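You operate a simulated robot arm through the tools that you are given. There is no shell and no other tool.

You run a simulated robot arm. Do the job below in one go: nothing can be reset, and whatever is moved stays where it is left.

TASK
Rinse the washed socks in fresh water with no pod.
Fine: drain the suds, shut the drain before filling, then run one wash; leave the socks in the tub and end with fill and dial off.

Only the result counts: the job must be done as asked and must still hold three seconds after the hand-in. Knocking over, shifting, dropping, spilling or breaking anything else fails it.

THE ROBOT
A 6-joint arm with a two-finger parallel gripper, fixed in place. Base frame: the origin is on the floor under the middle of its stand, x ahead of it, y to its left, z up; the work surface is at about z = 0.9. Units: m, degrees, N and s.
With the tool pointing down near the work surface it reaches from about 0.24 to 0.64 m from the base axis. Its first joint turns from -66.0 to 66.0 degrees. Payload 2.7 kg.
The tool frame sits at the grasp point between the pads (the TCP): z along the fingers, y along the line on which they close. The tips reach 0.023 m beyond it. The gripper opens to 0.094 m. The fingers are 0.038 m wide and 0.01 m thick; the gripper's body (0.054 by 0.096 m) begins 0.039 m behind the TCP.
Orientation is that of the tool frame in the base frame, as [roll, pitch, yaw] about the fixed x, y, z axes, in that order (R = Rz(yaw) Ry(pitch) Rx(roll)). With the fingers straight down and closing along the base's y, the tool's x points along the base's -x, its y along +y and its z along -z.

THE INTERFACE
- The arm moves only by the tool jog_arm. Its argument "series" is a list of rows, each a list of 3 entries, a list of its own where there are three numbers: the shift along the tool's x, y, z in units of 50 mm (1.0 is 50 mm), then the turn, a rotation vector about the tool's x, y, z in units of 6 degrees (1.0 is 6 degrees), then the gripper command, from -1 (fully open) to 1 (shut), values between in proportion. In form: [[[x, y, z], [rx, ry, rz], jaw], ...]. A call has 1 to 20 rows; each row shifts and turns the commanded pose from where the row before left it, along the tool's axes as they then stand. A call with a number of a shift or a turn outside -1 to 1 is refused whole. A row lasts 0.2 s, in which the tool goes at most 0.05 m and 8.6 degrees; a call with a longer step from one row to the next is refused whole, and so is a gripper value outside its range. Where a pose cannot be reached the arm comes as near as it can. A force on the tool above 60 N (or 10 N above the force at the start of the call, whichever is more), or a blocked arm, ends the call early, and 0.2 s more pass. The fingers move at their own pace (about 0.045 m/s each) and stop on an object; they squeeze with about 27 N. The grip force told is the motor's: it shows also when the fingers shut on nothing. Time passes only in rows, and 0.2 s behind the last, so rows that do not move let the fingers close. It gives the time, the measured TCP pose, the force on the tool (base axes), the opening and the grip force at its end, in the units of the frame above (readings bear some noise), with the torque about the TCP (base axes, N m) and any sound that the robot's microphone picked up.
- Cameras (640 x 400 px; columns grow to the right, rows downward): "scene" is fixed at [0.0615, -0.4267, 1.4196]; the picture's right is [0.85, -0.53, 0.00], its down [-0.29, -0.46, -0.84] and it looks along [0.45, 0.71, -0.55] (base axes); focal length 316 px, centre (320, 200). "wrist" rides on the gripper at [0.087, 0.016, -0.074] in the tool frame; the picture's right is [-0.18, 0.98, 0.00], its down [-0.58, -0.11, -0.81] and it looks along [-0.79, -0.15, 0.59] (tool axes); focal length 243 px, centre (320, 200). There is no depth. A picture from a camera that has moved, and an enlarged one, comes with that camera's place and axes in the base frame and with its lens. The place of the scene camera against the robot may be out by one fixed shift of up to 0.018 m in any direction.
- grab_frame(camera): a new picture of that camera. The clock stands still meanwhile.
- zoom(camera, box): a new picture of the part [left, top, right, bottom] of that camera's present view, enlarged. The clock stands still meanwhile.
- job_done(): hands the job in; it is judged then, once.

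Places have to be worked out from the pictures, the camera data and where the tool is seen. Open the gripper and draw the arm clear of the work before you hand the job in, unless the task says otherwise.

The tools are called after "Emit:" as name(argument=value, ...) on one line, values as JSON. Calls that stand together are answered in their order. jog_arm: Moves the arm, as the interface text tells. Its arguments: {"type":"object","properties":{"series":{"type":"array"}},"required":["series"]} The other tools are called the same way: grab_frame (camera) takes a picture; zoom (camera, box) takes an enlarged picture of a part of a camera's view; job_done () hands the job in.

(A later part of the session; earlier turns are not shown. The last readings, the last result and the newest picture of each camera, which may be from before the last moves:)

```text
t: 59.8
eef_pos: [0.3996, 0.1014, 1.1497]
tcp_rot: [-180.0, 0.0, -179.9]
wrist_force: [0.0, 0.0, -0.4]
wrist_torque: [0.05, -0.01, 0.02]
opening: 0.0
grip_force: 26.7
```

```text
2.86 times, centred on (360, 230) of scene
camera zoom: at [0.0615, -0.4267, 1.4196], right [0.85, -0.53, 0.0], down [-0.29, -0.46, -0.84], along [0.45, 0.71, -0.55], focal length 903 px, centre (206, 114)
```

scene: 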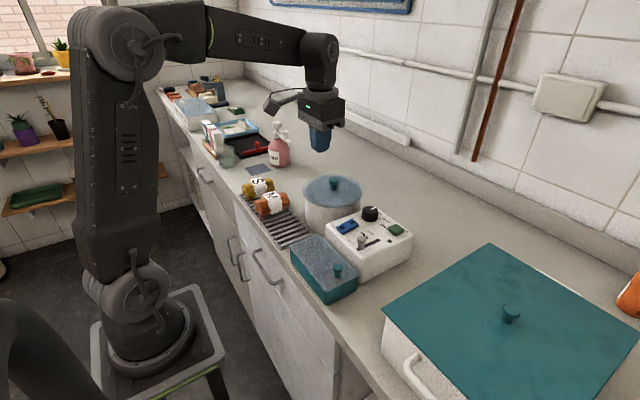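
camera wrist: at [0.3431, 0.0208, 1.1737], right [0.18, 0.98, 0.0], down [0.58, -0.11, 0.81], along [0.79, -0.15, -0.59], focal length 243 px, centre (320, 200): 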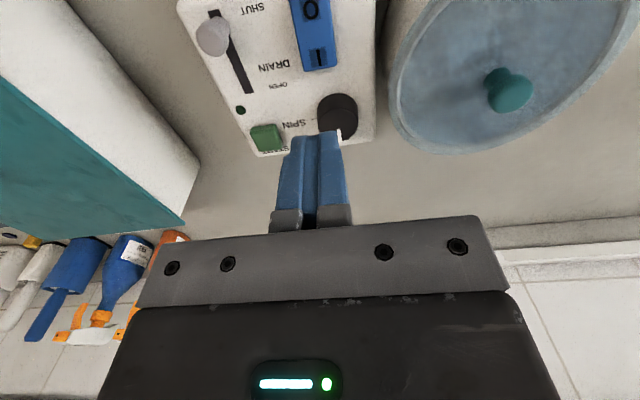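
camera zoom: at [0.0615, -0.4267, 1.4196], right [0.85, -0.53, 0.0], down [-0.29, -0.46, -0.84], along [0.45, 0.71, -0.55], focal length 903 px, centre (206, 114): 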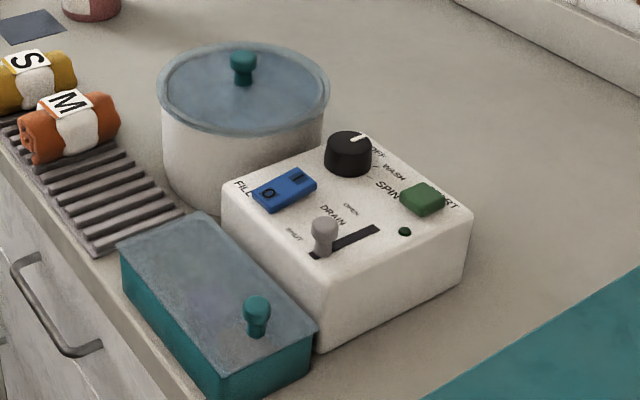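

Compared with t=1, the ring and the label marks are now visible where the suds hid them, so draining worked; the fresh water has not reached that height. I keep waiting and checking.

Emit:
jog_arm(series=[[[0, 0, 0], [0, 0, 0], 1], [[0, 0, 0], [0, 0, 0], 1], [[0, 0, 0], [0, 0, 0], 1], [[0, 0, 0], [0, 0, 0], 1], [[0, 0, 0], [0, 0, 0], 1], [[0, 0, 0], [0, 0, 0], 1], [[0, 0, 0], [0, 0, 0], 1], [[0, 0, 0], [0, 0, 0], 1], [[0, 0, 0], [0, 0, 0], 1], [[0, 0, 0], [0, 0, 0], 1], [[0, 0, 0], [0, 0, 0], 1], [[0, 0, 0], [0, 0, 0], 1], [[0, 0, 0], [0, 0, 0], 1], [[0, 0, 0], [0, 0, 0], 1]])

Emit:
zoom(camera="wrist", box=[320, 50, 400, 100])

Emit:
zoom(camera="wrist", box=[250, 10, 470, 150])

Emit:
zoom(camera="scene", box=[300, 170, 370, 215])

```text
t: 62.8
eef_pos: [0.4, 0.1016, 1.149]
tcp_rot: [180.0, 0.0, -179.9]
wrist_force: [0.0, 0.1, -0.1]
wrist_torque: [0.0, 0.0, 0.02]
opening: 0.0002
grip_force: 26.6
```

```text
8.00 times, centred on (360, 75) of wrist
camera zoom: at [0.3132, 0.1175, 1.2229], right [0.18, 0.98, 0.0], down [0.58, -0.11, 0.81], along [0.79, -0.15, -0.59], focal length 1941 px, centre (0, 1200)
```

zoom: 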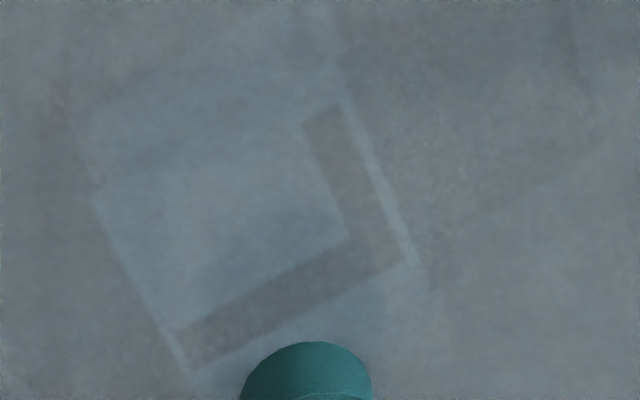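

```text
2.86 times, centred on (360, 80) of wrist
camera zoom: at [0.3132, 0.1175, 1.2229], right [0.18, 0.98, 0.0], down [0.58, -0.11, 0.81], along [0.79, -0.15, -0.59], focal length 693 px, centre (206, 543)
```

zoom: 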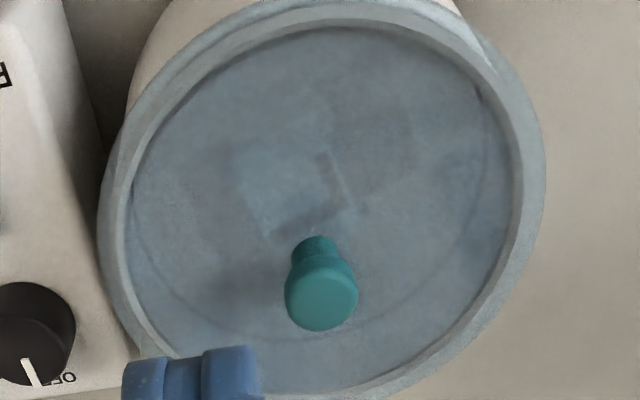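

```text
8.89 times, centred on (335, 192) of scene
camera zoom: at [0.0615, -0.4267, 1.4196], right [0.85, -0.53, 0.0], down [-0.29, -0.46, -0.84], along [0.45, 0.71, -0.55], focal length 2810 px, centre (187, 267)
```

zoom: 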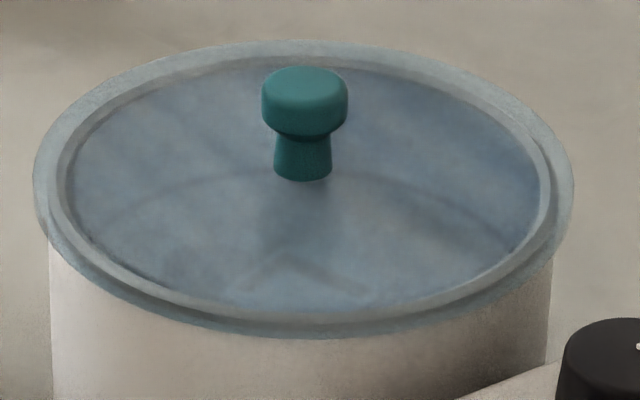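

Estimating from the drain (about 20 s for the whole depth), fresh clear water could by now be approaching the ring. I examine the ring region for a second, water-edge line.

Emit:
zoom(camera="wrist", box=[350, 60, 440, 120])

Emit:
zoom(camera="wrist", box=[290, 100, 400, 150])

Emit:
zoom(camera="wrist", box=[390, 50, 435, 90])

```text
6.67 times, centred on (395, 90) of wrist
camera zoom: at [0.3132, 0.1175, 1.2229], right [0.18, 0.98, 0.0], down [0.58, -0.11, 0.81], along [0.79, -0.15, -0.59], focal length 1618 px, centre (-180, 933)
```

zoom: 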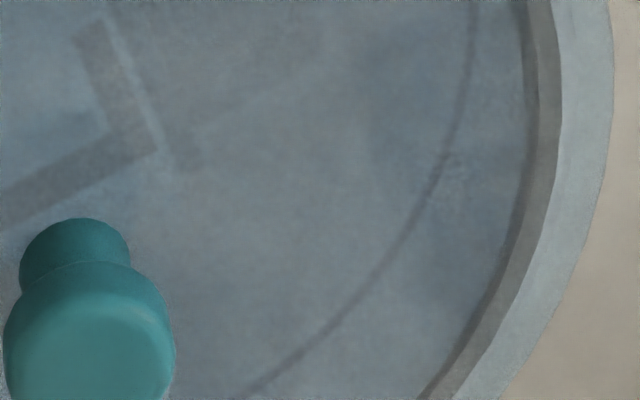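

```text
5.82 times, centred on (345, 125) of wrist
camera zoom: at [0.3132, 0.1175, 1.2229], right [0.18, 0.98, 0.0], down [0.58, -0.11, 0.81], along [0.79, -0.15, -0.59], focal length 1412 px, centre (174, 636)
```

zoom: 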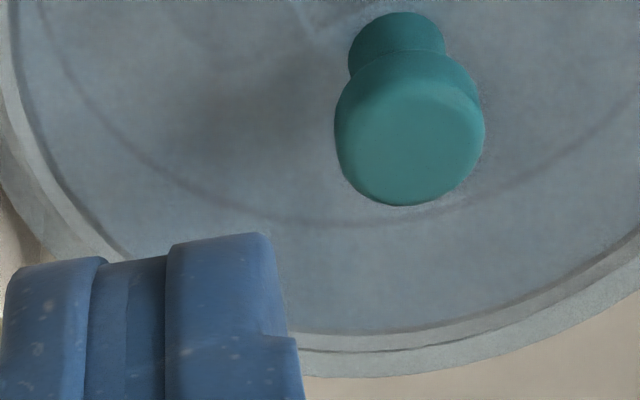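

```text
10.00 times, centred on (412, 70) of wrist
camera zoom: at [0.3132, 0.1175, 1.2229], right [0.18, 0.98, 0.0], down [0.58, -0.11, 0.81], along [0.79, -0.15, -0.59], focal length 2426 px, centre (-605, 1500)
```

zoom: 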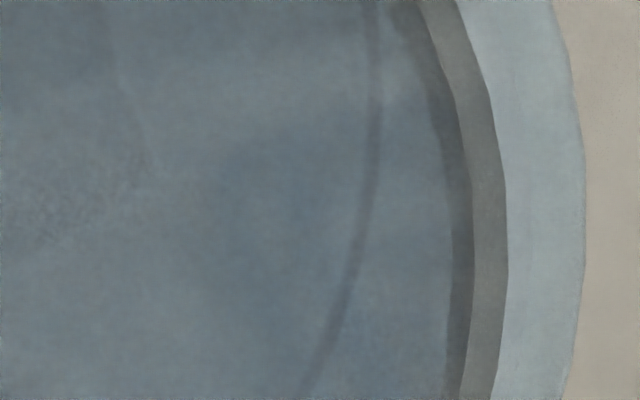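

I see only the fixed ring, so the level cannot be judged through the lid alone. To avoid any overflow I switch the fill off first by pressing the rocker's 0 end at about (0.391, 0.0045); then I will inspect properly.

Emit:
jog_arm(series=[[[0.06, -0.65, 0.4], [0, 0, 0], 1], [[0.06, -0.65, 0.5], [0, 0, 0], 1], [[0.06, -0.64, 0.5], [0, 0, 0], 1], [[0, 0, 0.6], [0, 0, 0], 1], [[0, 0, 0.5], [0, 0, 0], 1], [[0, 0, 0.1], [0, 0, 0], 1]])

Emit:
zoom(camera="wrist", box=[240, 50, 400, 200])

Emit:
zoom(camera="scene", box=[310, 180, 400, 245])

```text
t: 64.2
eef_pos: [0.3919, 0.0047, 1.0188]
tcp_rot: [-179.9, 0.0, -179.9]
wrist_force: [0.5, -0.4, 0.2]
wrist_torque: [-0.02, -0.01, -0.01]
opening: 0.0001
grip_force: 26.8
```

```text
2.67 times, centred on (320, 125) of wrist
camera zoom: at [0.3039, 0.0208, 1.0926], right [0.18, 0.98, 0.0], down [0.58, -0.11, 0.81], along [0.79, -0.15, -0.59], focal length 647 px, centre (320, 400)
```

zoom: 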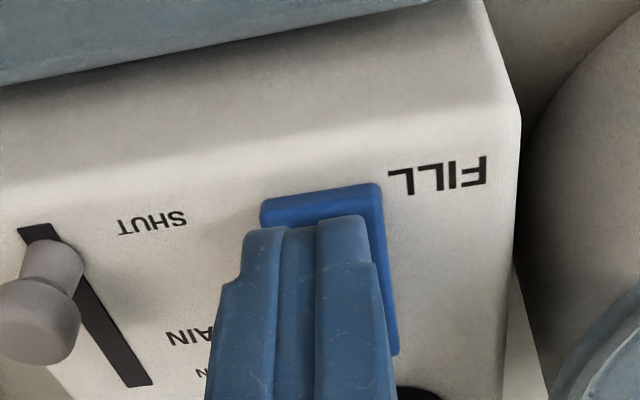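

```text
6.15 times, centred on (355, 212) of scene
camera zoom: at [0.0615, -0.4267, 1.4196], right [0.85, -0.53, 0.0], down [-0.29, -0.46, -0.84], along [0.45, 0.71, -0.55], focal length 1945 px, centre (105, 123)
```

zoom: 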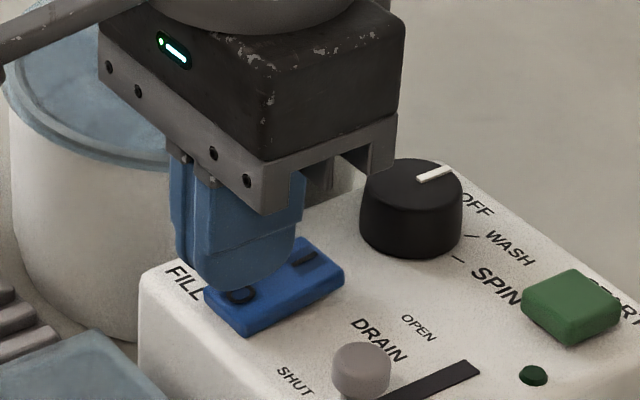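

The fingertips are over the 0 mark. I press down the same way as before, then lift slightly.

Emit:
jog_arm(series=[[[0, 0, 0.1], [0, 0, 0], 1], [[0, 0, 0.1], [0, 0, 0], 1], [[0, 0, 0.04], [0, 0, 0], 1]])

Emit:
jog_arm(series=[[[0, 0, -0.6], [0, 0, 0], 1], [[0, 0, -0.65], [0, 0, 0], 1], [[0, 0, -0.6], [0, 0, 0], 1]])

Emit:
zoom(camera="scene", box=[330, 212, 378, 242])

Emit:
zoom(camera="scene", box=[290, 160, 430, 260])

```text
t: 65.0
eef_pos: [0.3904, 0.0053, 1.0097]
tcp_rot: [-179.9, 0.5, -179.9]
wrist_force: [-7.5, -0.7, 28.2]
wrist_torque: [-0.03, -0.29, -0.15]
opening: 0.0
grip_force: 26.5
```

```text
t: 65.8
eef_pos: [0.3893, 0.0048, 1.1006]
tcp_rot: [-180.0, -0.1, -179.9]
wrist_force: [0.2, 0.6, -0.3]
wrist_torque: [0.02, 0.02, 0.01]
opening: 0.0001
grip_force: 26.6
```

```text
13.33 times, centred on (354, 227) of scene
camera zoom: at [0.0615, -0.4267, 1.4196], right [0.85, -0.53, 0.0], down [-0.29, -0.46, -0.84], along [0.45, 0.71, -0.55], focal length 4214 px, centre (-133, -160)
```

zoom: 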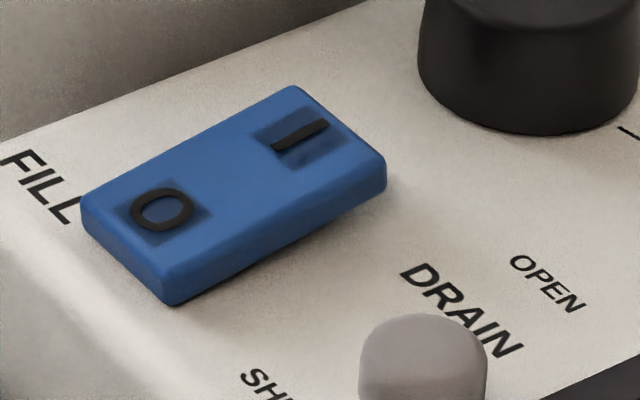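

```text
4.00 times, centred on (360, 210) of scene
camera zoom: at [0.0615, -0.4267, 1.4196], right [0.85, -0.53, 0.0], down [-0.29, -0.46, -0.84], along [0.45, 0.71, -0.55], focal length 1264 px, centre (160, 160)
```

zoom: 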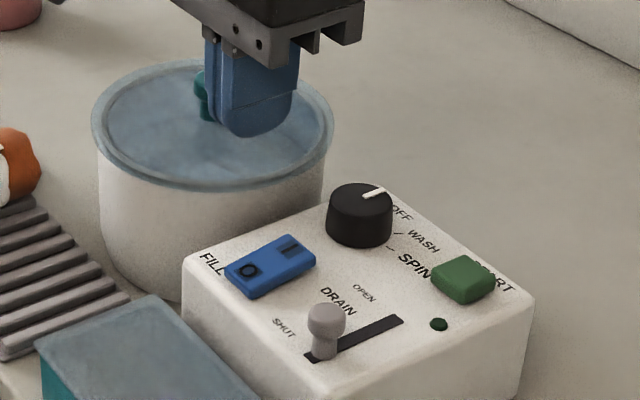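

The rocker looks the same now as in my t≈60 picture, so I must check whether it really changed. I repeat the same 8x zoom I took at t=49.2 and look with the wrist camera as well.

Emit:
zoom(camera="scene", box=[320, 200, 400, 250])

Emit:
zoom(camera="wrist", box=[240, 0, 420, 150])

Emit:
zoom(camera="scene", box=[290, 160, 430, 260])

```text
8.00 times, centred on (360, 225) of scene
camera zoom: at [0.0615, -0.4267, 1.4196], right [0.85, -0.53, 0.0], down [-0.29, -0.46, -0.84], along [0.45, 0.71, -0.55], focal length 2529 px, centre (0, 0)
```

zoom: 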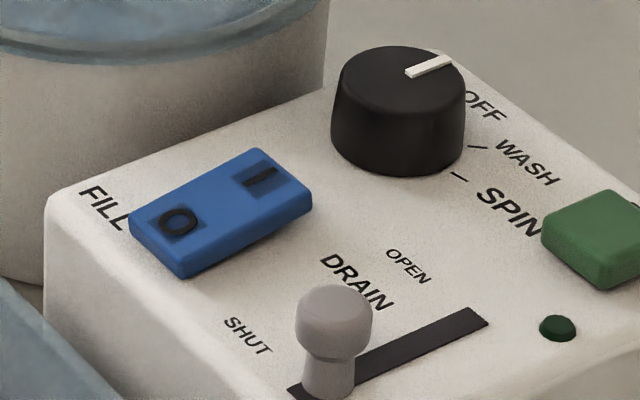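

```text
2.67 times, centred on (330, 75) of wrist
camera zoom: at [0.3032, 0.0204, 1.1742], right [0.18, 0.98, 0.0], down [0.58, -0.11, 0.81], along [0.79, -0.15, -0.59], focal length 647 px, centre (293, 533)
```

zoom: 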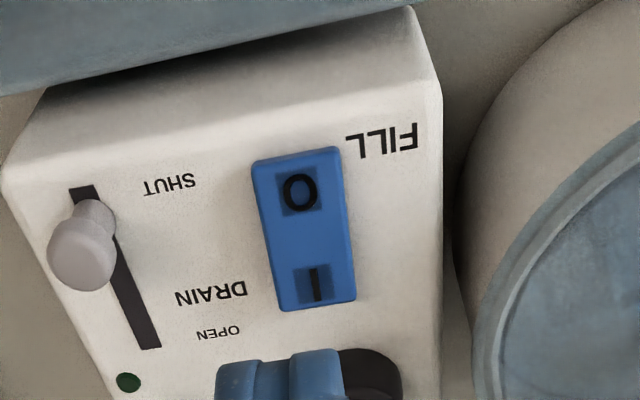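

```text
4.00 times, centred on (360, 210) of scene
camera zoom: at [0.0615, -0.4267, 1.4196], right [0.85, -0.53, 0.0], down [-0.29, -0.46, -0.84], along [0.45, 0.71, -0.55], focal length 1264 px, centre (160, 160)
```

zoom: 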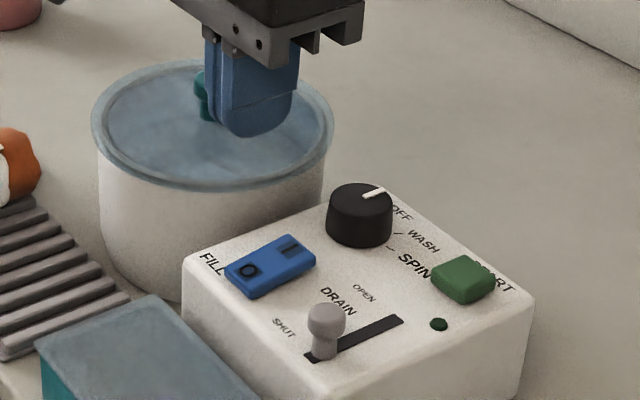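

The picture is identical to the one from t=49.2, while at t=46–47 the rocker was visibly tipped to I: so it went back to 0 by itself and the fill ran only briefly. I press I again, a bit deeper, and will watch the rocker closely.

Emit:
jog_arm(series=[[[-0.36, 0, 0.3], [0, 0, 0], 1], [[-0.34, 0, 0.5], [0, 0, 0], 1], [[0, 0, 0.5], [0, 0, 0], 1], [[0, 0, 0.35], [0, 0, 0], 1], [[0, 0, 0], [0, 0, 0], 1]])

Emit:
zoom(camera="wrist", box=[240, 50, 400, 200])

Emit:
zoom(camera="scene", box=[330, 212, 378, 242])

```text
t: 67.0
eef_pos: [0.4263, 0.0048, 1.0168]
tcp_rot: [180.0, 0.2, -179.9]
wrist_force: [-0.4, 0.3, 0.4]
wrist_torque: [0.0, -0.02, 0.02]
opening: 0.0
grip_force: 26.8
```

```text
2.67 times, centred on (320, 125) of wrist
camera zoom: at [0.3389, 0.021, 1.0906], right [0.18, 0.98, 0.0], down [0.58, -0.11, 0.81], along [0.79, -0.15, -0.59], focal length 647 px, centre (320, 400)
```

zoom: 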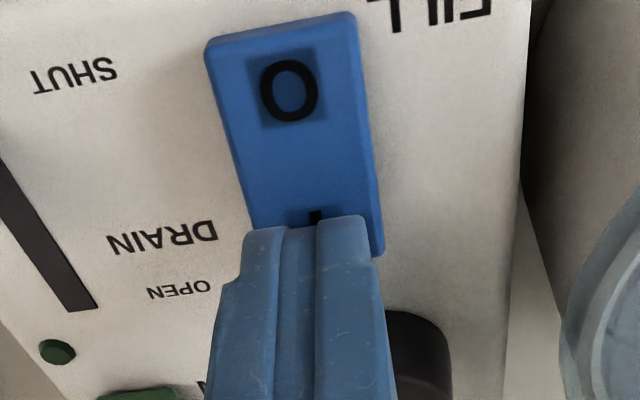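

```text
13.33 times, centred on (354, 227) of scene
camera zoom: at [0.0615, -0.4267, 1.4196], right [0.85, -0.53, 0.0], down [-0.29, -0.46, -0.84], along [0.45, 0.71, -0.55], focal length 4214 px, centre (-133, -160)
```

zoom: 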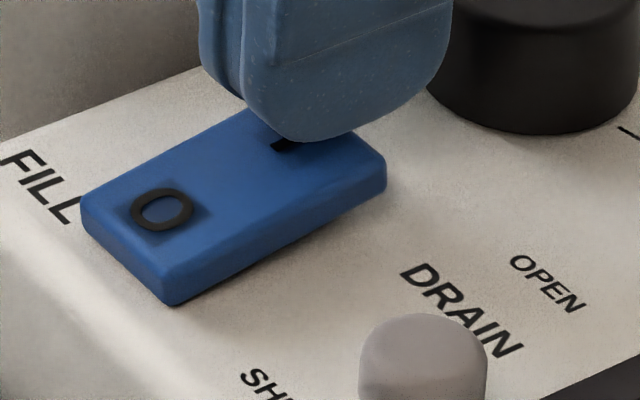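

The fingers are above the I end with the rocker still at 0. I press now, a bit deeper than last time, and look while holding it down.

Emit:
jog_arm(series=[[[0, 0, 0.1], [0, 0, 0], 1], [[0, 0, 0.1], [0, 0, 0], 1], [[0, 0, 0.07], [0, 0, 0], 1]])

Emit:
zoom(camera="scene", box=[330, 212, 378, 242])

Emit:
zoom(camera="wrist", box=[240, 50, 400, 200])

```text
t: 68.0
eef_pos: [0.4267, 0.004, 1.0102]
tcp_rot: [180.0, 0.8, -179.8]
wrist_force: [0.8, -0.8, 3.4]
wrist_torque: [0.01, 0.09, 0.0]
opening: 0.0
grip_force: 27.2
stopped in row 3: the force on the tool passed its limit at 61 N (the readings are from after the stop); the commanded pose is now the measured one
```

```text
13.33 times, centred on (354, 227) of scene
camera zoom: at [0.0615, -0.4267, 1.4196], right [0.85, -0.53, 0.0], down [-0.29, -0.46, -0.84], along [0.45, 0.71, -0.55], focal length 4214 px, centre (-133, -160)
```

zoom: 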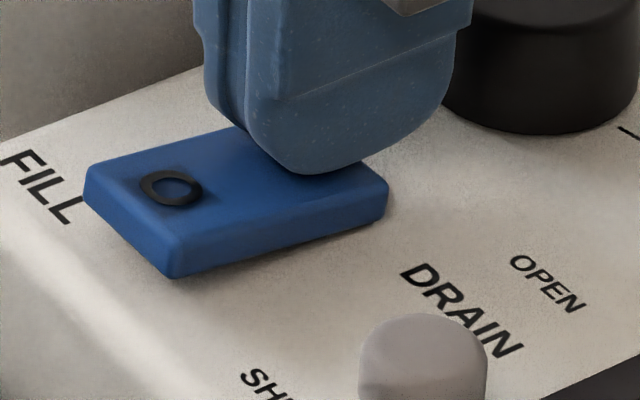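

```text
2.67 times, centred on (320, 125) of wrist
camera zoom: at [0.3394, 0.0212, 1.0823], right [0.18, 0.98, 0.0], down [0.57, -0.11, 0.81], along [0.8, -0.15, -0.58], focal length 647 px, centre (320, 400)
```

zoom: 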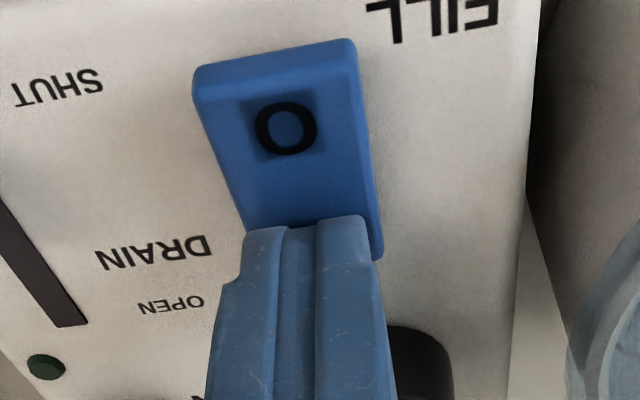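

Now the 0 end is clearly up (the mark moved 22 px in the zoom). I lift off and check at once whether it stays.

Emit:
jog_arm(series=[[[0, 0, -0.6], [0, 0, 0], 1], [[0, 0, -0.65], [0, 0, 0], 1], [[0, 0, -0.6], [0, 0, 0], 1]])

Emit:
zoom(camera="scene", box=[330, 212, 378, 242])

Emit:
jog_arm(series=[[[0, 0, 0], [0, 0, 0], 1], [[0, 0, 0], [0, 0, 0], 1]])

Emit:
zoom(camera="scene", box=[330, 212, 378, 242])

```text
t: 68.8
eef_pos: [0.4264, 0.0065, 1.1019]
tcp_rot: [179.9, 0.6, -179.9]
wrist_force: [-0.5, -1.2, -0.2]
wrist_torque: [-0.01, 0.01, 0.05]
opening: 0.0
grip_force: 26.7
```

```text
13.33 times, centred on (354, 227) of scene
camera zoom: at [0.0615, -0.4267, 1.4196], right [0.85, -0.53, 0.0], down [-0.29, -0.46, -0.84], along [0.45, 0.71, -0.55], focal length 4214 px, centre (-133, -160)
```

zoom: 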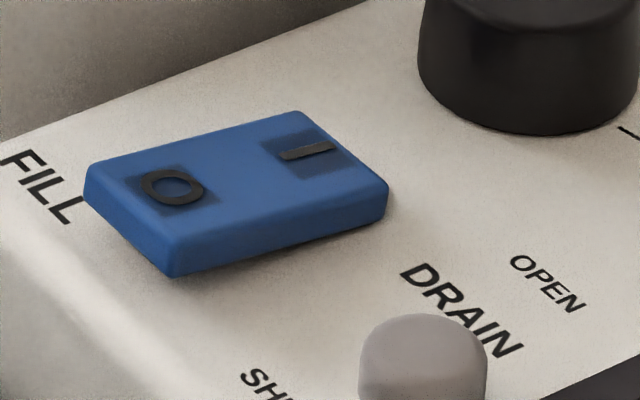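

```text
t: 69.4
eef_pos: [0.4267, 0.0055, 1.102]
tcp_rot: [180.0, 0.6, -179.9]
wrist_force: [0.2, 0.0, 0.2]
wrist_torque: [0.01, 0.03, 0.01]
opening: 0.0001
grip_force: 26.8
```

```text
13.33 times, centred on (354, 227) of scene
camera zoom: at [0.0615, -0.4267, 1.4196], right [0.85, -0.53, 0.0], down [-0.29, -0.46, -0.84], along [0.45, 0.71, -0.55], focal length 4214 px, centre (-133, -160)
```

zoom: 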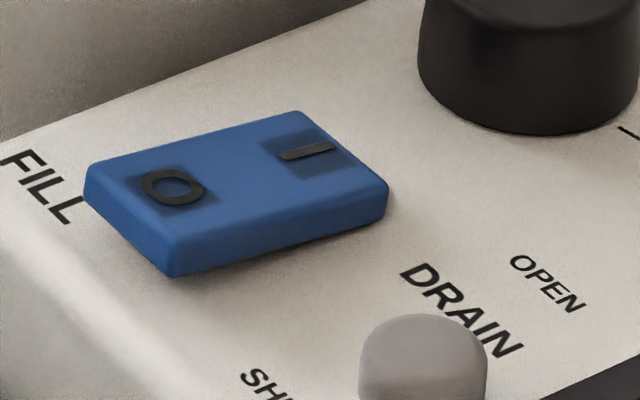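

The rocker is now clearly latched at I and holding. I go to the lid-viewing pose and check both rocker and lid again.

Emit:
jog_arm(series=[[[0.18, 0.64, -0.32], [0, -0.05, 0], 1], [[0.18, 0.64, -0.32], [0, -0.05, 0], 1], [[0.18, 0.64, -0.31], [0, 0, 0], 1]])

Emit:
zoom(camera="scene", box=[330, 212, 378, 242])

Emit:
zoom(camera="wrist", box=[250, 10, 470, 150])

Emit:
zoom(camera="wrist", box=[320, 50, 400, 100])

```text
t: 70.2
eef_pos: [0.3972, 0.1013, 1.1489]
tcp_rot: [-179.9, 1.1, 180.0]
wrist_force: [0.3, 0.4, 0.3]
wrist_torque: [-0.01, 0.02, 0.0]
opening: 0.0
grip_force: 27.1
```

```text
13.33 times, centred on (354, 227) of scene
camera zoom: at [0.0615, -0.4267, 1.4196], right [0.85, -0.53, 0.0], down [-0.29, -0.46, -0.84], along [0.45, 0.71, -0.55], focal length 4214 px, centre (-133, -160)
```

zoom: 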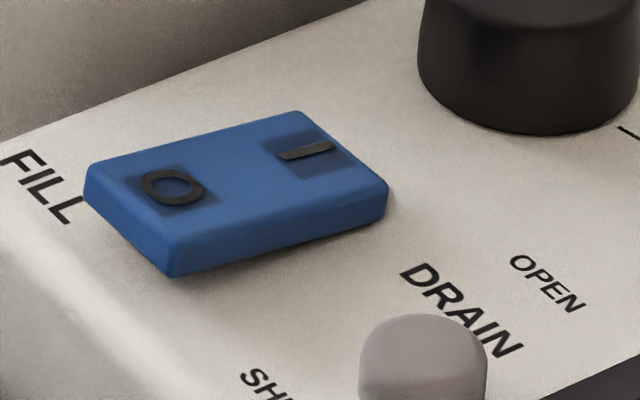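

```text
2.86 times, centred on (360, 80) of wrist
camera zoom: at [0.3094, 0.1175, 1.2213], right [0.18, 0.98, 0.0], down [0.56, -0.11, 0.82], along [0.81, -0.15, -0.57], focal length 693 px, centre (206, 543)
```

zoom: 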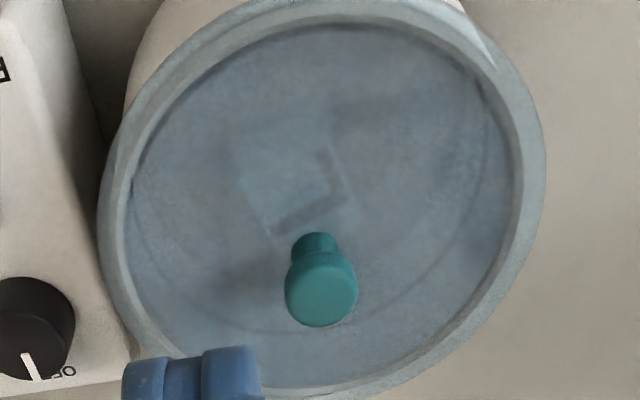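

```text
8.00 times, centred on (360, 75) of wrist
camera zoom: at [0.3094, 0.1175, 1.2213], right [0.18, 0.98, 0.0], down [0.56, -0.11, 0.82], along [0.81, -0.15, -0.57], focal length 1941 px, centre (0, 1200)
```

zoom: 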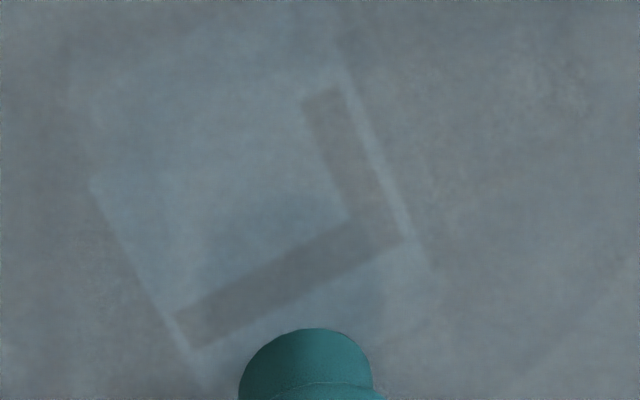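

Now the view has changed: the roll's right end is covered and a second arc shows inside the ring, so the water is rising. I zoom on it to gauge its level.

Emit:
zoom(camera="wrist", box=[350, 60, 440, 120])

Emit:
zoom(camera="wrist", box=[280, 60, 440, 155])

Emit:
zoom(camera="scene", box=[300, 170, 370, 215])

```text
6.67 times, centred on (395, 90) of wrist
camera zoom: at [0.3094, 0.1175, 1.2213], right [0.18, 0.98, 0.0], down [0.56, -0.11, 0.82], along [0.81, -0.15, -0.57], focal length 1618 px, centre (-180, 933)
```

zoom: 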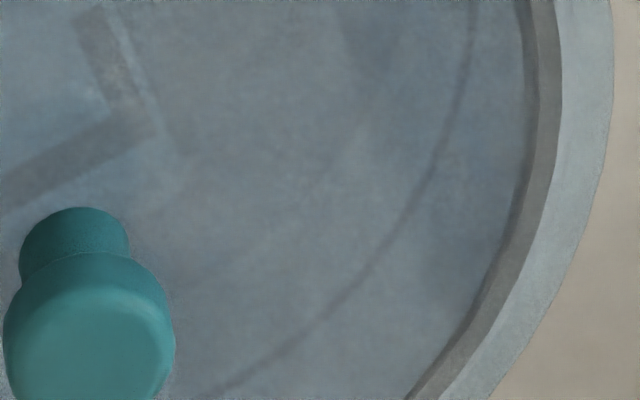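

```text
4.00 times, centred on (360, 108) of wrist
camera zoom: at [0.3094, 0.1175, 1.2213], right [0.18, 0.98, 0.0], down [0.56, -0.11, 0.82], along [0.81, -0.15, -0.57], focal length 970 px, centre (160, 570)
```

zoom: 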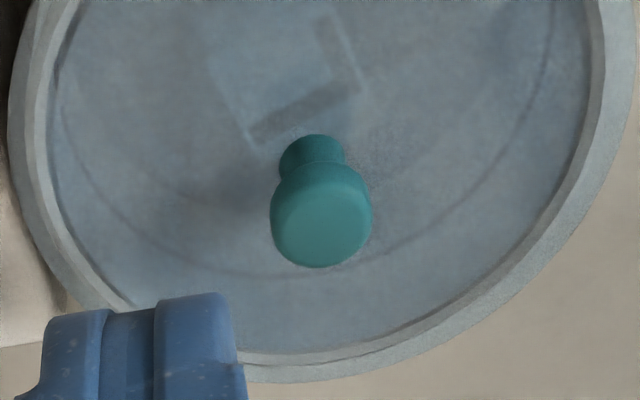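

```text
8.89 times, centred on (335, 192) of scene
camera zoom: at [0.0615, -0.4267, 1.4196], right [0.85, -0.53, 0.0], down [-0.29, -0.46, -0.84], along [0.45, 0.71, -0.55], focal length 2810 px, centre (187, 267)
```

zoom: 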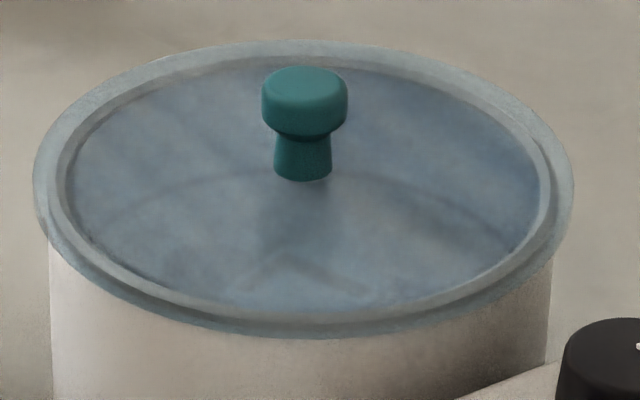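

The water edge is at roughly z≈0.93, rising maybe 1 cm/s toward the ring at 0.967. I move to hover over the rocker's 0 end right away (also levelling the small tool tilt) so I can stop it in time.

Emit:
jog_arm(series=[[[0.04, -0.65, 0.6], [0, 0.09, 0], 1], [[0.04, -0.65, 0.6], [0, 0.09, 0], 1], [[0.04, -0.64, 0.6], [0, 0, 0], 1]])

Emit:
zoom(camera="scene", box=[300, 170, 370, 215])

Emit:
zoom(camera="wrist", box=[440, 0, 640, 180])

```text
t: 71.0
eef_pos: [0.3948, 0.0024, 1.0601]
tcp_rot: [179.9, 0.2, -179.9]
wrist_force: [-0.2, 0.5, -0.4]
wrist_torque: [0.04, -0.01, 0.02]
opening: 0.0
grip_force: 27.3
```

```text
8.89 times, centred on (335, 192) of scene
camera zoom: at [0.0615, -0.4267, 1.4196], right [0.85, -0.53, 0.0], down [-0.29, -0.46, -0.84], along [0.45, 0.71, -0.55], focal length 2810 px, centre (187, 267)
```

zoom: 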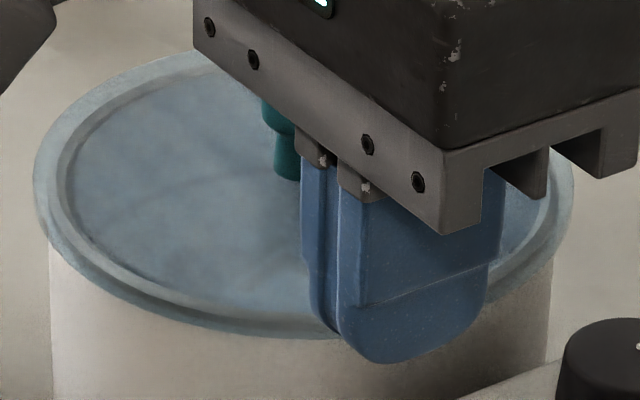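

```text
2.22 times, centred on (540, 90) of wrist
camera zoom: at [0.3073, 0.0193, 1.1338], right [0.18, 0.98, 0.0], down [0.58, -0.11, 0.81], along [0.79, -0.15, -0.59], focal length 539 px, centre (-169, 444)
```

zoom: 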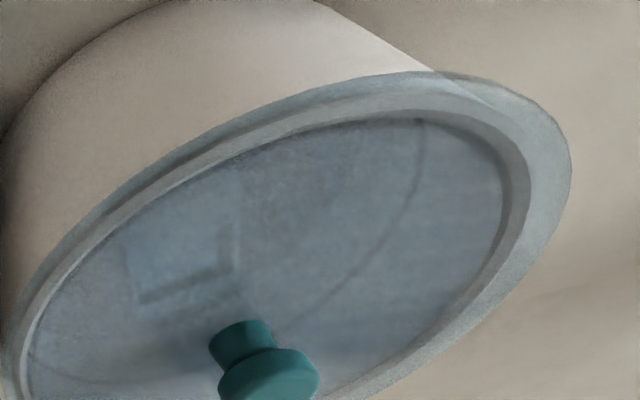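

From this hover pose the wrist camera still sees the ring. I zoom there to look for the water edge and time the switch-off.

Emit:
zoom(camera="wrist", box=[540, 40, 640, 150])

Emit:
jog_arm(series=[[[0.07, 0.04, 0.2], [0, 0, 0], 1]])

Emit:
zoom(camera="wrist", box=[540, 40, 640, 150])

Emit:
zoom(camera="wrist", box=[440, 0, 640, 180])

```text
3.64 times, centred on (590, 95) of wrist
camera zoom: at [0.3073, 0.0193, 1.1338], right [0.18, 0.98, 0.0], down [0.58, -0.11, 0.81], along [0.79, -0.15, -0.59], focal length 882 px, centre (-662, 582)
```

zoom: 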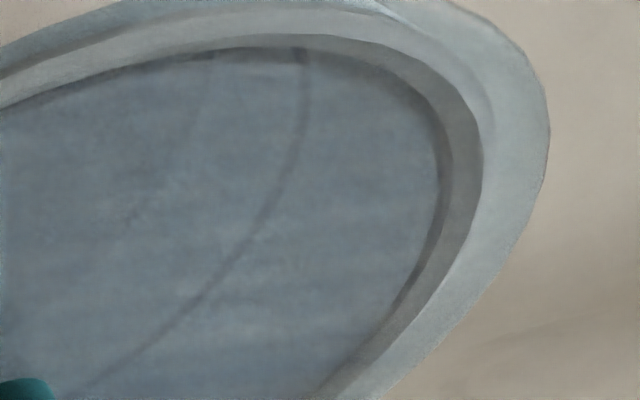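

```text
t: 71.4
eef_pos: [0.3898, 0.0057, 1.0495]
tcp_rot: [-180.0, 0.2, -179.8]
wrist_force: [-1.5, 0.0, -0.7]
wrist_torque: [0.03, 0.02, -0.03]
opening: 0.0
grip_force: 27.3
```

```text
3.64 times, centred on (590, 95) of wrist
camera zoom: at [0.3032, 0.0215, 1.1229], right [0.18, 0.98, 0.0], down [0.58, -0.11, 0.81], along [0.79, -0.15, -0.59], focal length 882 px, centre (-662, 582)
```

zoom: 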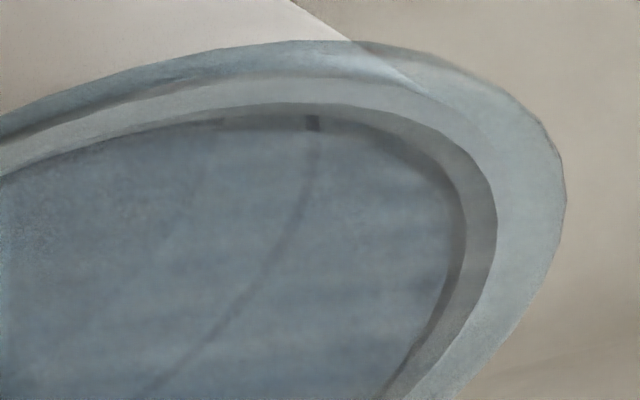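

```text
2.22 times, centred on (540, 90) of wrist
camera zoom: at [0.3032, 0.0215, 1.1229], right [0.18, 0.98, 0.0], down [0.58, -0.11, 0.81], along [0.79, -0.15, -0.59], focal length 539 px, centre (-169, 444)
```

zoom: 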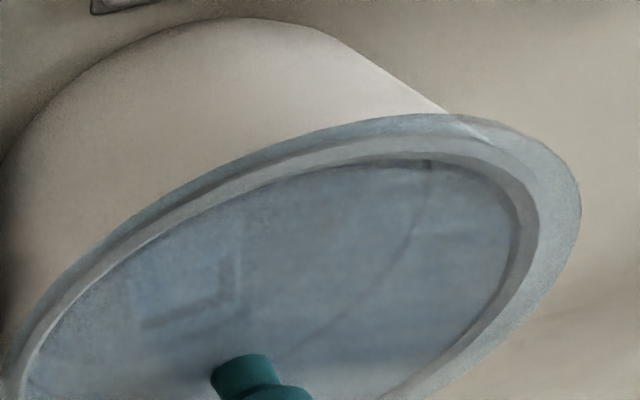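

I look for the water edge again with a tighter zoom inside the ring.

Emit:
zoom(camera="wrist", box=[550, 65, 620, 125])

Emit:
jog_arm(series=[[[0, 0, 0.1], [0, 0, 0], 1]])

Emit:
zoom(camera="wrist", box=[550, 65, 620, 125])

Emit:
zoom(camera="scene", box=[300, 170, 340, 210])

```text
6.67 times, centred on (585, 95) of wrist
camera zoom: at [0.3032, 0.0215, 1.1229], right [0.18, 0.98, 0.0], down [0.58, -0.11, 0.81], along [0.79, -0.15, -0.59], focal length 1618 px, centre (-1447, 900)
```

zoom: 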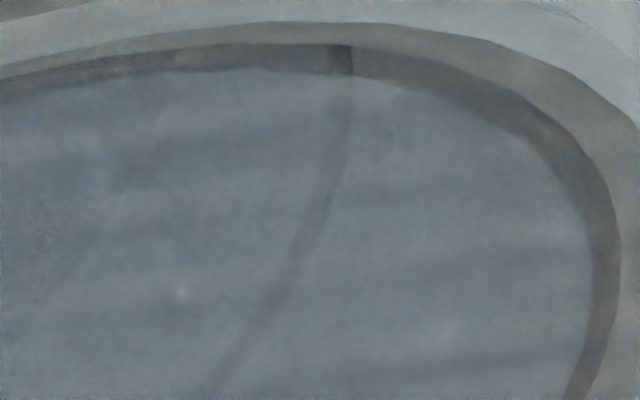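

```text
t: 71.8
eef_pos: [0.3921, 0.0073, 1.0436]
tcp_rot: [-180.0, 0.2, -179.9]
wrist_force: [-0.6, -0.1, 0.6]
wrist_torque: [0.02, 0.01, -0.01]
opening: 0.0
grip_force: 27.1
```

```text
6.67 times, centred on (585, 95) of wrist
camera zoom: at [0.3034, 0.0217, 1.1177], right [0.18, 0.98, 0.0], down [0.58, -0.11, 0.81], along [0.79, -0.15, -0.59], focal length 1618 px, centre (-1447, 900)
```

zoom: 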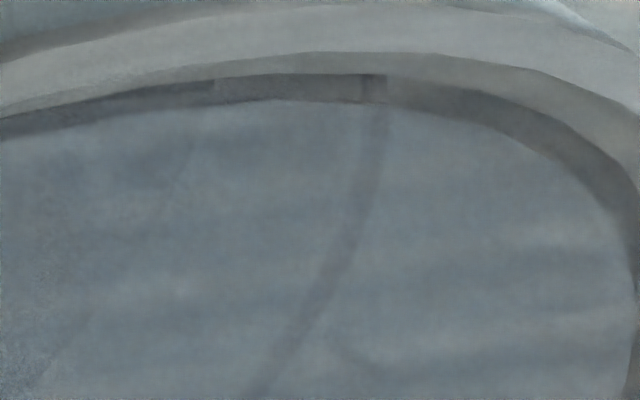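

```text
10.00 times, centred on (320, 190) of scene
camera zoom: at [0.0615, -0.4267, 1.4196], right [0.85, -0.53, 0.0], down [-0.29, -0.46, -0.84], along [0.45, 0.71, -0.55], focal length 3161 px, centre (320, 300)
```

zoom: 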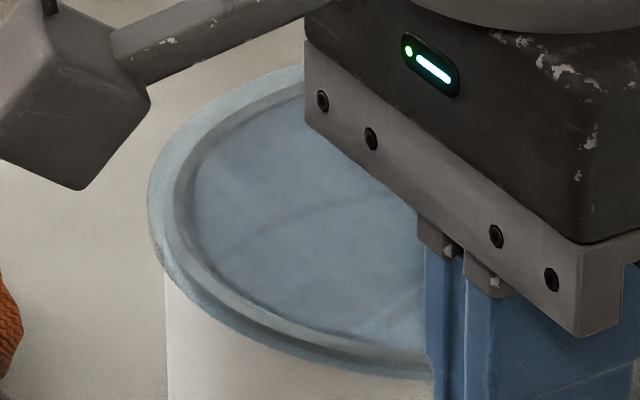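

I can see the water's edge where it meets the rim band (about 160 px left of the ring in this zoom, i.e. roughly z≈0.934). I hold here and track its approach to the ring.

Emit:
jog_arm(series=[[[0, 0, 0], [0, 0, 0], 1], [[0, 0, 0], [0, 0, 0], 1], [[0, 0, 0], [0, 0, 0], 1]])

Emit:
zoom(camera="wrist", box=[550, 65, 620, 125])

Emit:
zoom(camera="wrist", box=[440, 40, 640, 200])

```text
t: 72.6
eef_pos: [0.3901, 0.0061, 1.0437]
tcp_rot: [180.0, 0.2, -179.9]
wrist_force: [0.3, 0.3, 0.0]
wrist_torque: [-0.01, -0.02, -0.01]
opening: 0.0002
grip_force: 26.8
```

```text
6.67 times, centred on (585, 95) of wrist
camera zoom: at [0.3033, 0.0217, 1.1178], right [0.18, 0.98, 0.0], down [0.58, -0.11, 0.81], along [0.79, -0.15, -0.59], focal length 1618 px, centre (-1447, 900)
```

zoom: 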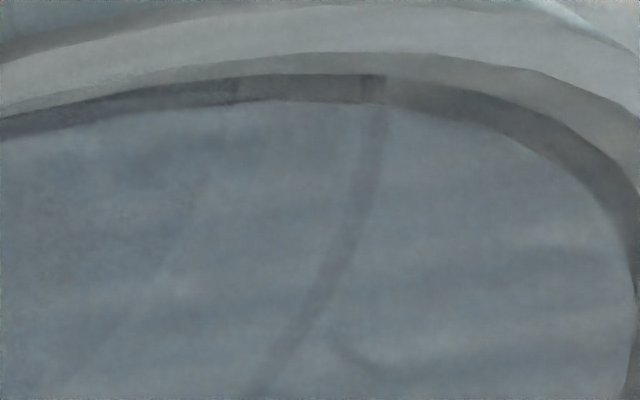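

```text
2.50 times, centred on (540, 120) of wrist
camera zoom: at [0.3033, 0.0217, 1.1178], right [0.18, 0.98, 0.0], down [0.58, -0.11, 0.81], along [0.79, -0.15, -0.59], focal length 606 px, centre (-230, 400)
```

zoom: 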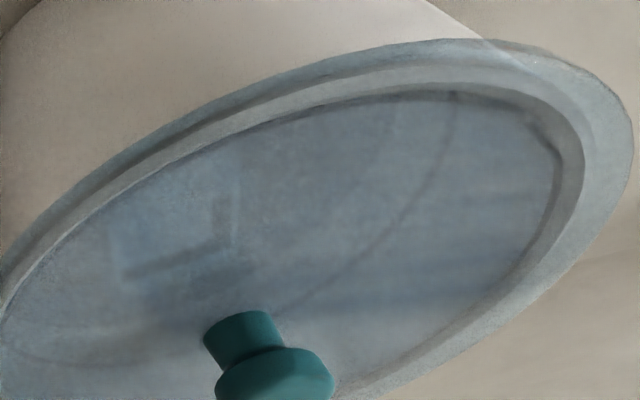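

The edge moved from 212 to 238 px in 0.8 s (about 7 mm/s); the ring mark is at ~365, so about 4 s remain. I wait 2 s more and re-measure.

Emit:
jog_arm(series=[[[0, 0, 0], [0, 0, 0], 1], [[0, 0, 0], [0, 0, 0], 1], [[0, 0, 0], [0, 0, 0], 1], [[0, 0, 0], [0, 0, 0], 1], [[0, 0, 0], [0, 0, 0], 1], [[0, 0, 0], [0, 0, 0], 1], [[0, 0, 0], [0, 0, 0], 1], [[0, 0, 0], [0, 0, 0], 1], [[0, 0, 0], [0, 0, 0], 1]])

Emit:
zoom(camera="wrist", box=[550, 65, 620, 125])

Emit:
zoom(camera="wrist", box=[440, 40, 640, 200])

```text
t: 74.6
eef_pos: [0.3903, 0.0069, 1.043]
tcp_rot: [-180.0, 0.2, -179.9]
wrist_force: [-1.0, 1.0, -0.2]
wrist_torque: [0.0, -0.01, -0.04]
opening: 0.0
grip_force: 27.1
```

```text
6.67 times, centred on (585, 95) of wrist
camera zoom: at [0.3033, 0.0217, 1.1178], right [0.18, 0.98, 0.0], down [0.58, -0.11, 0.81], along [0.79, -0.15, -0.59], focal length 1618 px, centre (-1447, 900)
```

zoom: 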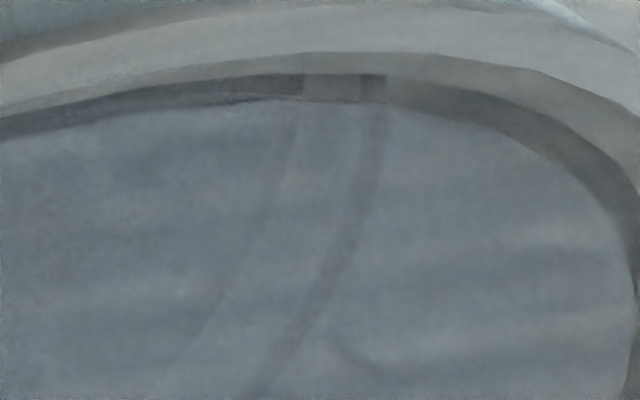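

```text
2.50 times, centred on (540, 120) of wrist
camera zoom: at [0.3033, 0.0217, 1.1178], right [0.18, 0.98, 0.0], down [0.58, -0.11, 0.81], along [0.79, -0.15, -0.59], focal length 606 px, centre (-230, 400)
```

zoom: 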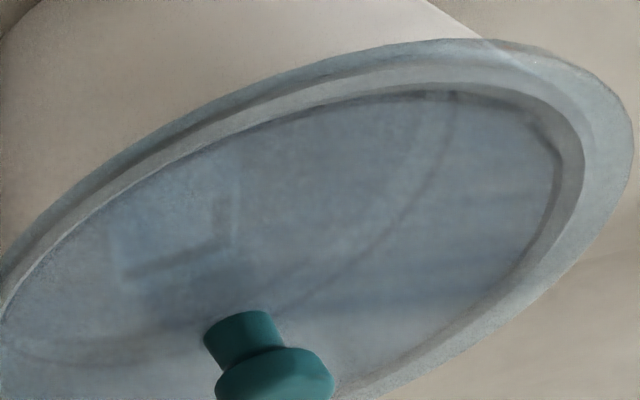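

The water edge is now sharp at 305 px and moves 33 px/s; the ring spans 360–387 px. I time the press on 0 to land at about t=76.5, when the water reaches the ring.

Emit:
jog_arm(series=[[[0, 0, 0], [0, 0, 0], 1], [[0, 0, 0], [0, 0, 0], 1], [[0, 0, 0], [0, 0, 0], 1], [[0, 0, 0], [0, 0, 0], 1], [[0, 0, 0], [0, 0, 0], 1], [[0, 0, 0], [0, 0, 0], 1], [[0, 0, 0.1], [0, 0, 0], 1], [[0, 0, 0.42], [0, 0, 0], 1], [[0, 0, 0.12], [0, 0, 0], 1], [[0, 0, 0.12], [0, 0, 0], 1], [[0, 0, 0.03], [0, 0, 0], 1]])

Emit:
zoom(camera="scene", box=[330, 212, 378, 242])

Emit:
zoom(camera="wrist", box=[240, 50, 400, 200])

```text
t: 77.1
eef_pos: [0.3897, 0.0067, 1.0087]
tcp_rot: [-179.9, 0.6, -179.9]
wrist_force: [-2.4, 0.4, 3.8]
wrist_torque: [0.02, 0.01, -0.01]
opening: 0.0002
grip_force: 27.2
stopped in row 11: the force on the tool passed its limit at 63 N (the readings are from after the stop); the commanded pose is now the measured one
```

```text
13.33 times, centred on (354, 227) of scene
camera zoom: at [0.0614, -0.4267, 1.4196], right [0.85, -0.53, 0.0], down [-0.29, -0.46, -0.84], along [0.45, 0.71, -0.55], focal length 4214 px, centre (-133, -160)
```

zoom: 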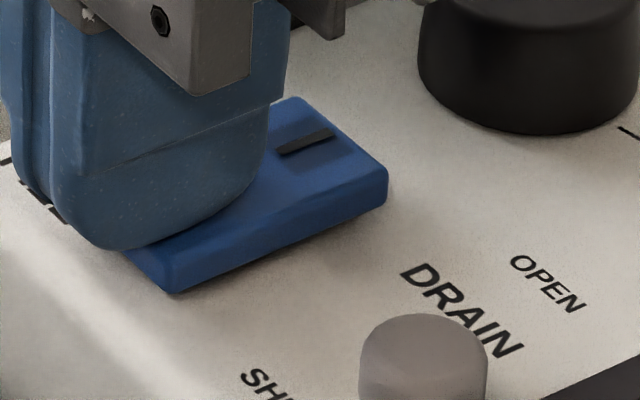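

```text
2.67 times, centred on (320, 125) of wrist
camera zoom: at [0.3025, 0.0222, 1.0819], right [0.18, 0.98, 0.0], down [0.57, -0.11, 0.81], along [0.8, -0.15, -0.58], focal length 647 px, centre (320, 400)
```

zoom: 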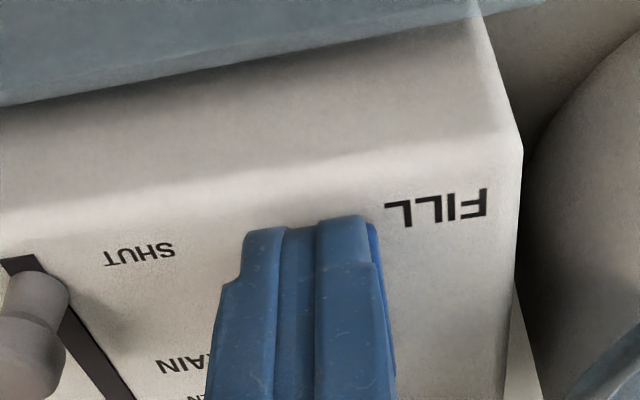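

The rocker looks only part-way over (the I mark is between its two positions) after the force stop. I press on at once to complete the flip.

Emit:
jog_arm(series=[[[0, 0, 0.06], [0, 0, 0], 1], [[0, 0, 0.04], [0, 0, 0], 1]])

Emit:
zoom(camera="scene", box=[330, 212, 378, 242])

```text
t: 77.7
eef_pos: [0.3923, 0.0055, 1.0088]
tcp_rot: [180.0, 1.1, -179.8]
wrist_force: [-2.2, 0.9, 4.3]
wrist_torque: [0.01, -0.09, 0.03]
opening: 0.0
grip_force: 26.8
stopped in row 2: the force on the tool passed its limit at 65 N (the readings are from after the stop); the commanded pose is now the measured one
```

```text
13.33 times, centred on (354, 227) of scene
camera zoom: at [0.0614, -0.4267, 1.4196], right [0.85, -0.53, 0.0], down [-0.29, -0.46, -0.84], along [0.45, 0.71, -0.55], focal length 4214 px, centre (-133, -160)
```

zoom: 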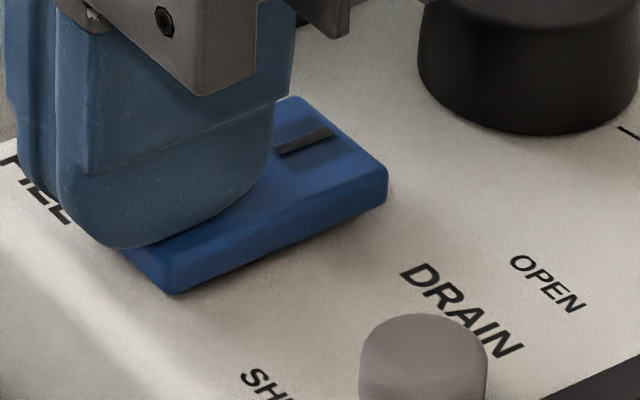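

It is still held mid-way with a small push-back, so I am pressing too close to the pivot. I shift 7 mm outward to the very end of the 0 side and press again immediately.

Emit:
jog_arm(series=[[[0.14, 0, -0.05], [0, 0, 0], 1], [[0, 0, 0.07], [0, 0, 0], 1], [[0, 0, 0.06], [0, 0, 0], 1], [[0, 0, 0.06], [0, 0, 0], 1]])

Emit:
zoom(camera="scene", box=[330, 212, 378, 242])

```text
t: 78.7
eef_pos: [0.3845, 0.007, 1.008]
tcp_rot: [-180.0, 1.3, -179.8]
wrist_force: [-5.1, 0.1, 9.2]
wrist_torque: [-0.01, -0.03, -0.03]
opening: 0.0
grip_force: 27.4
stopped in row 4: the force on the tool passed its limit at 67 N (the readings are from after the stop); the commanded pose is now the measured one
```

```text
13.33 times, centred on (354, 227) of scene
camera zoom: at [0.0613, -0.4267, 1.4196], right [0.85, -0.53, 0.0], down [-0.29, -0.46, -0.84], along [0.45, 0.71, -0.55], focal length 4214 px, centre (-133, -160)
```

zoom: 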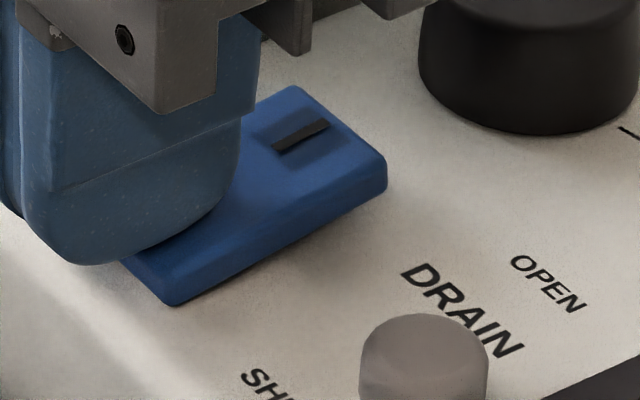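

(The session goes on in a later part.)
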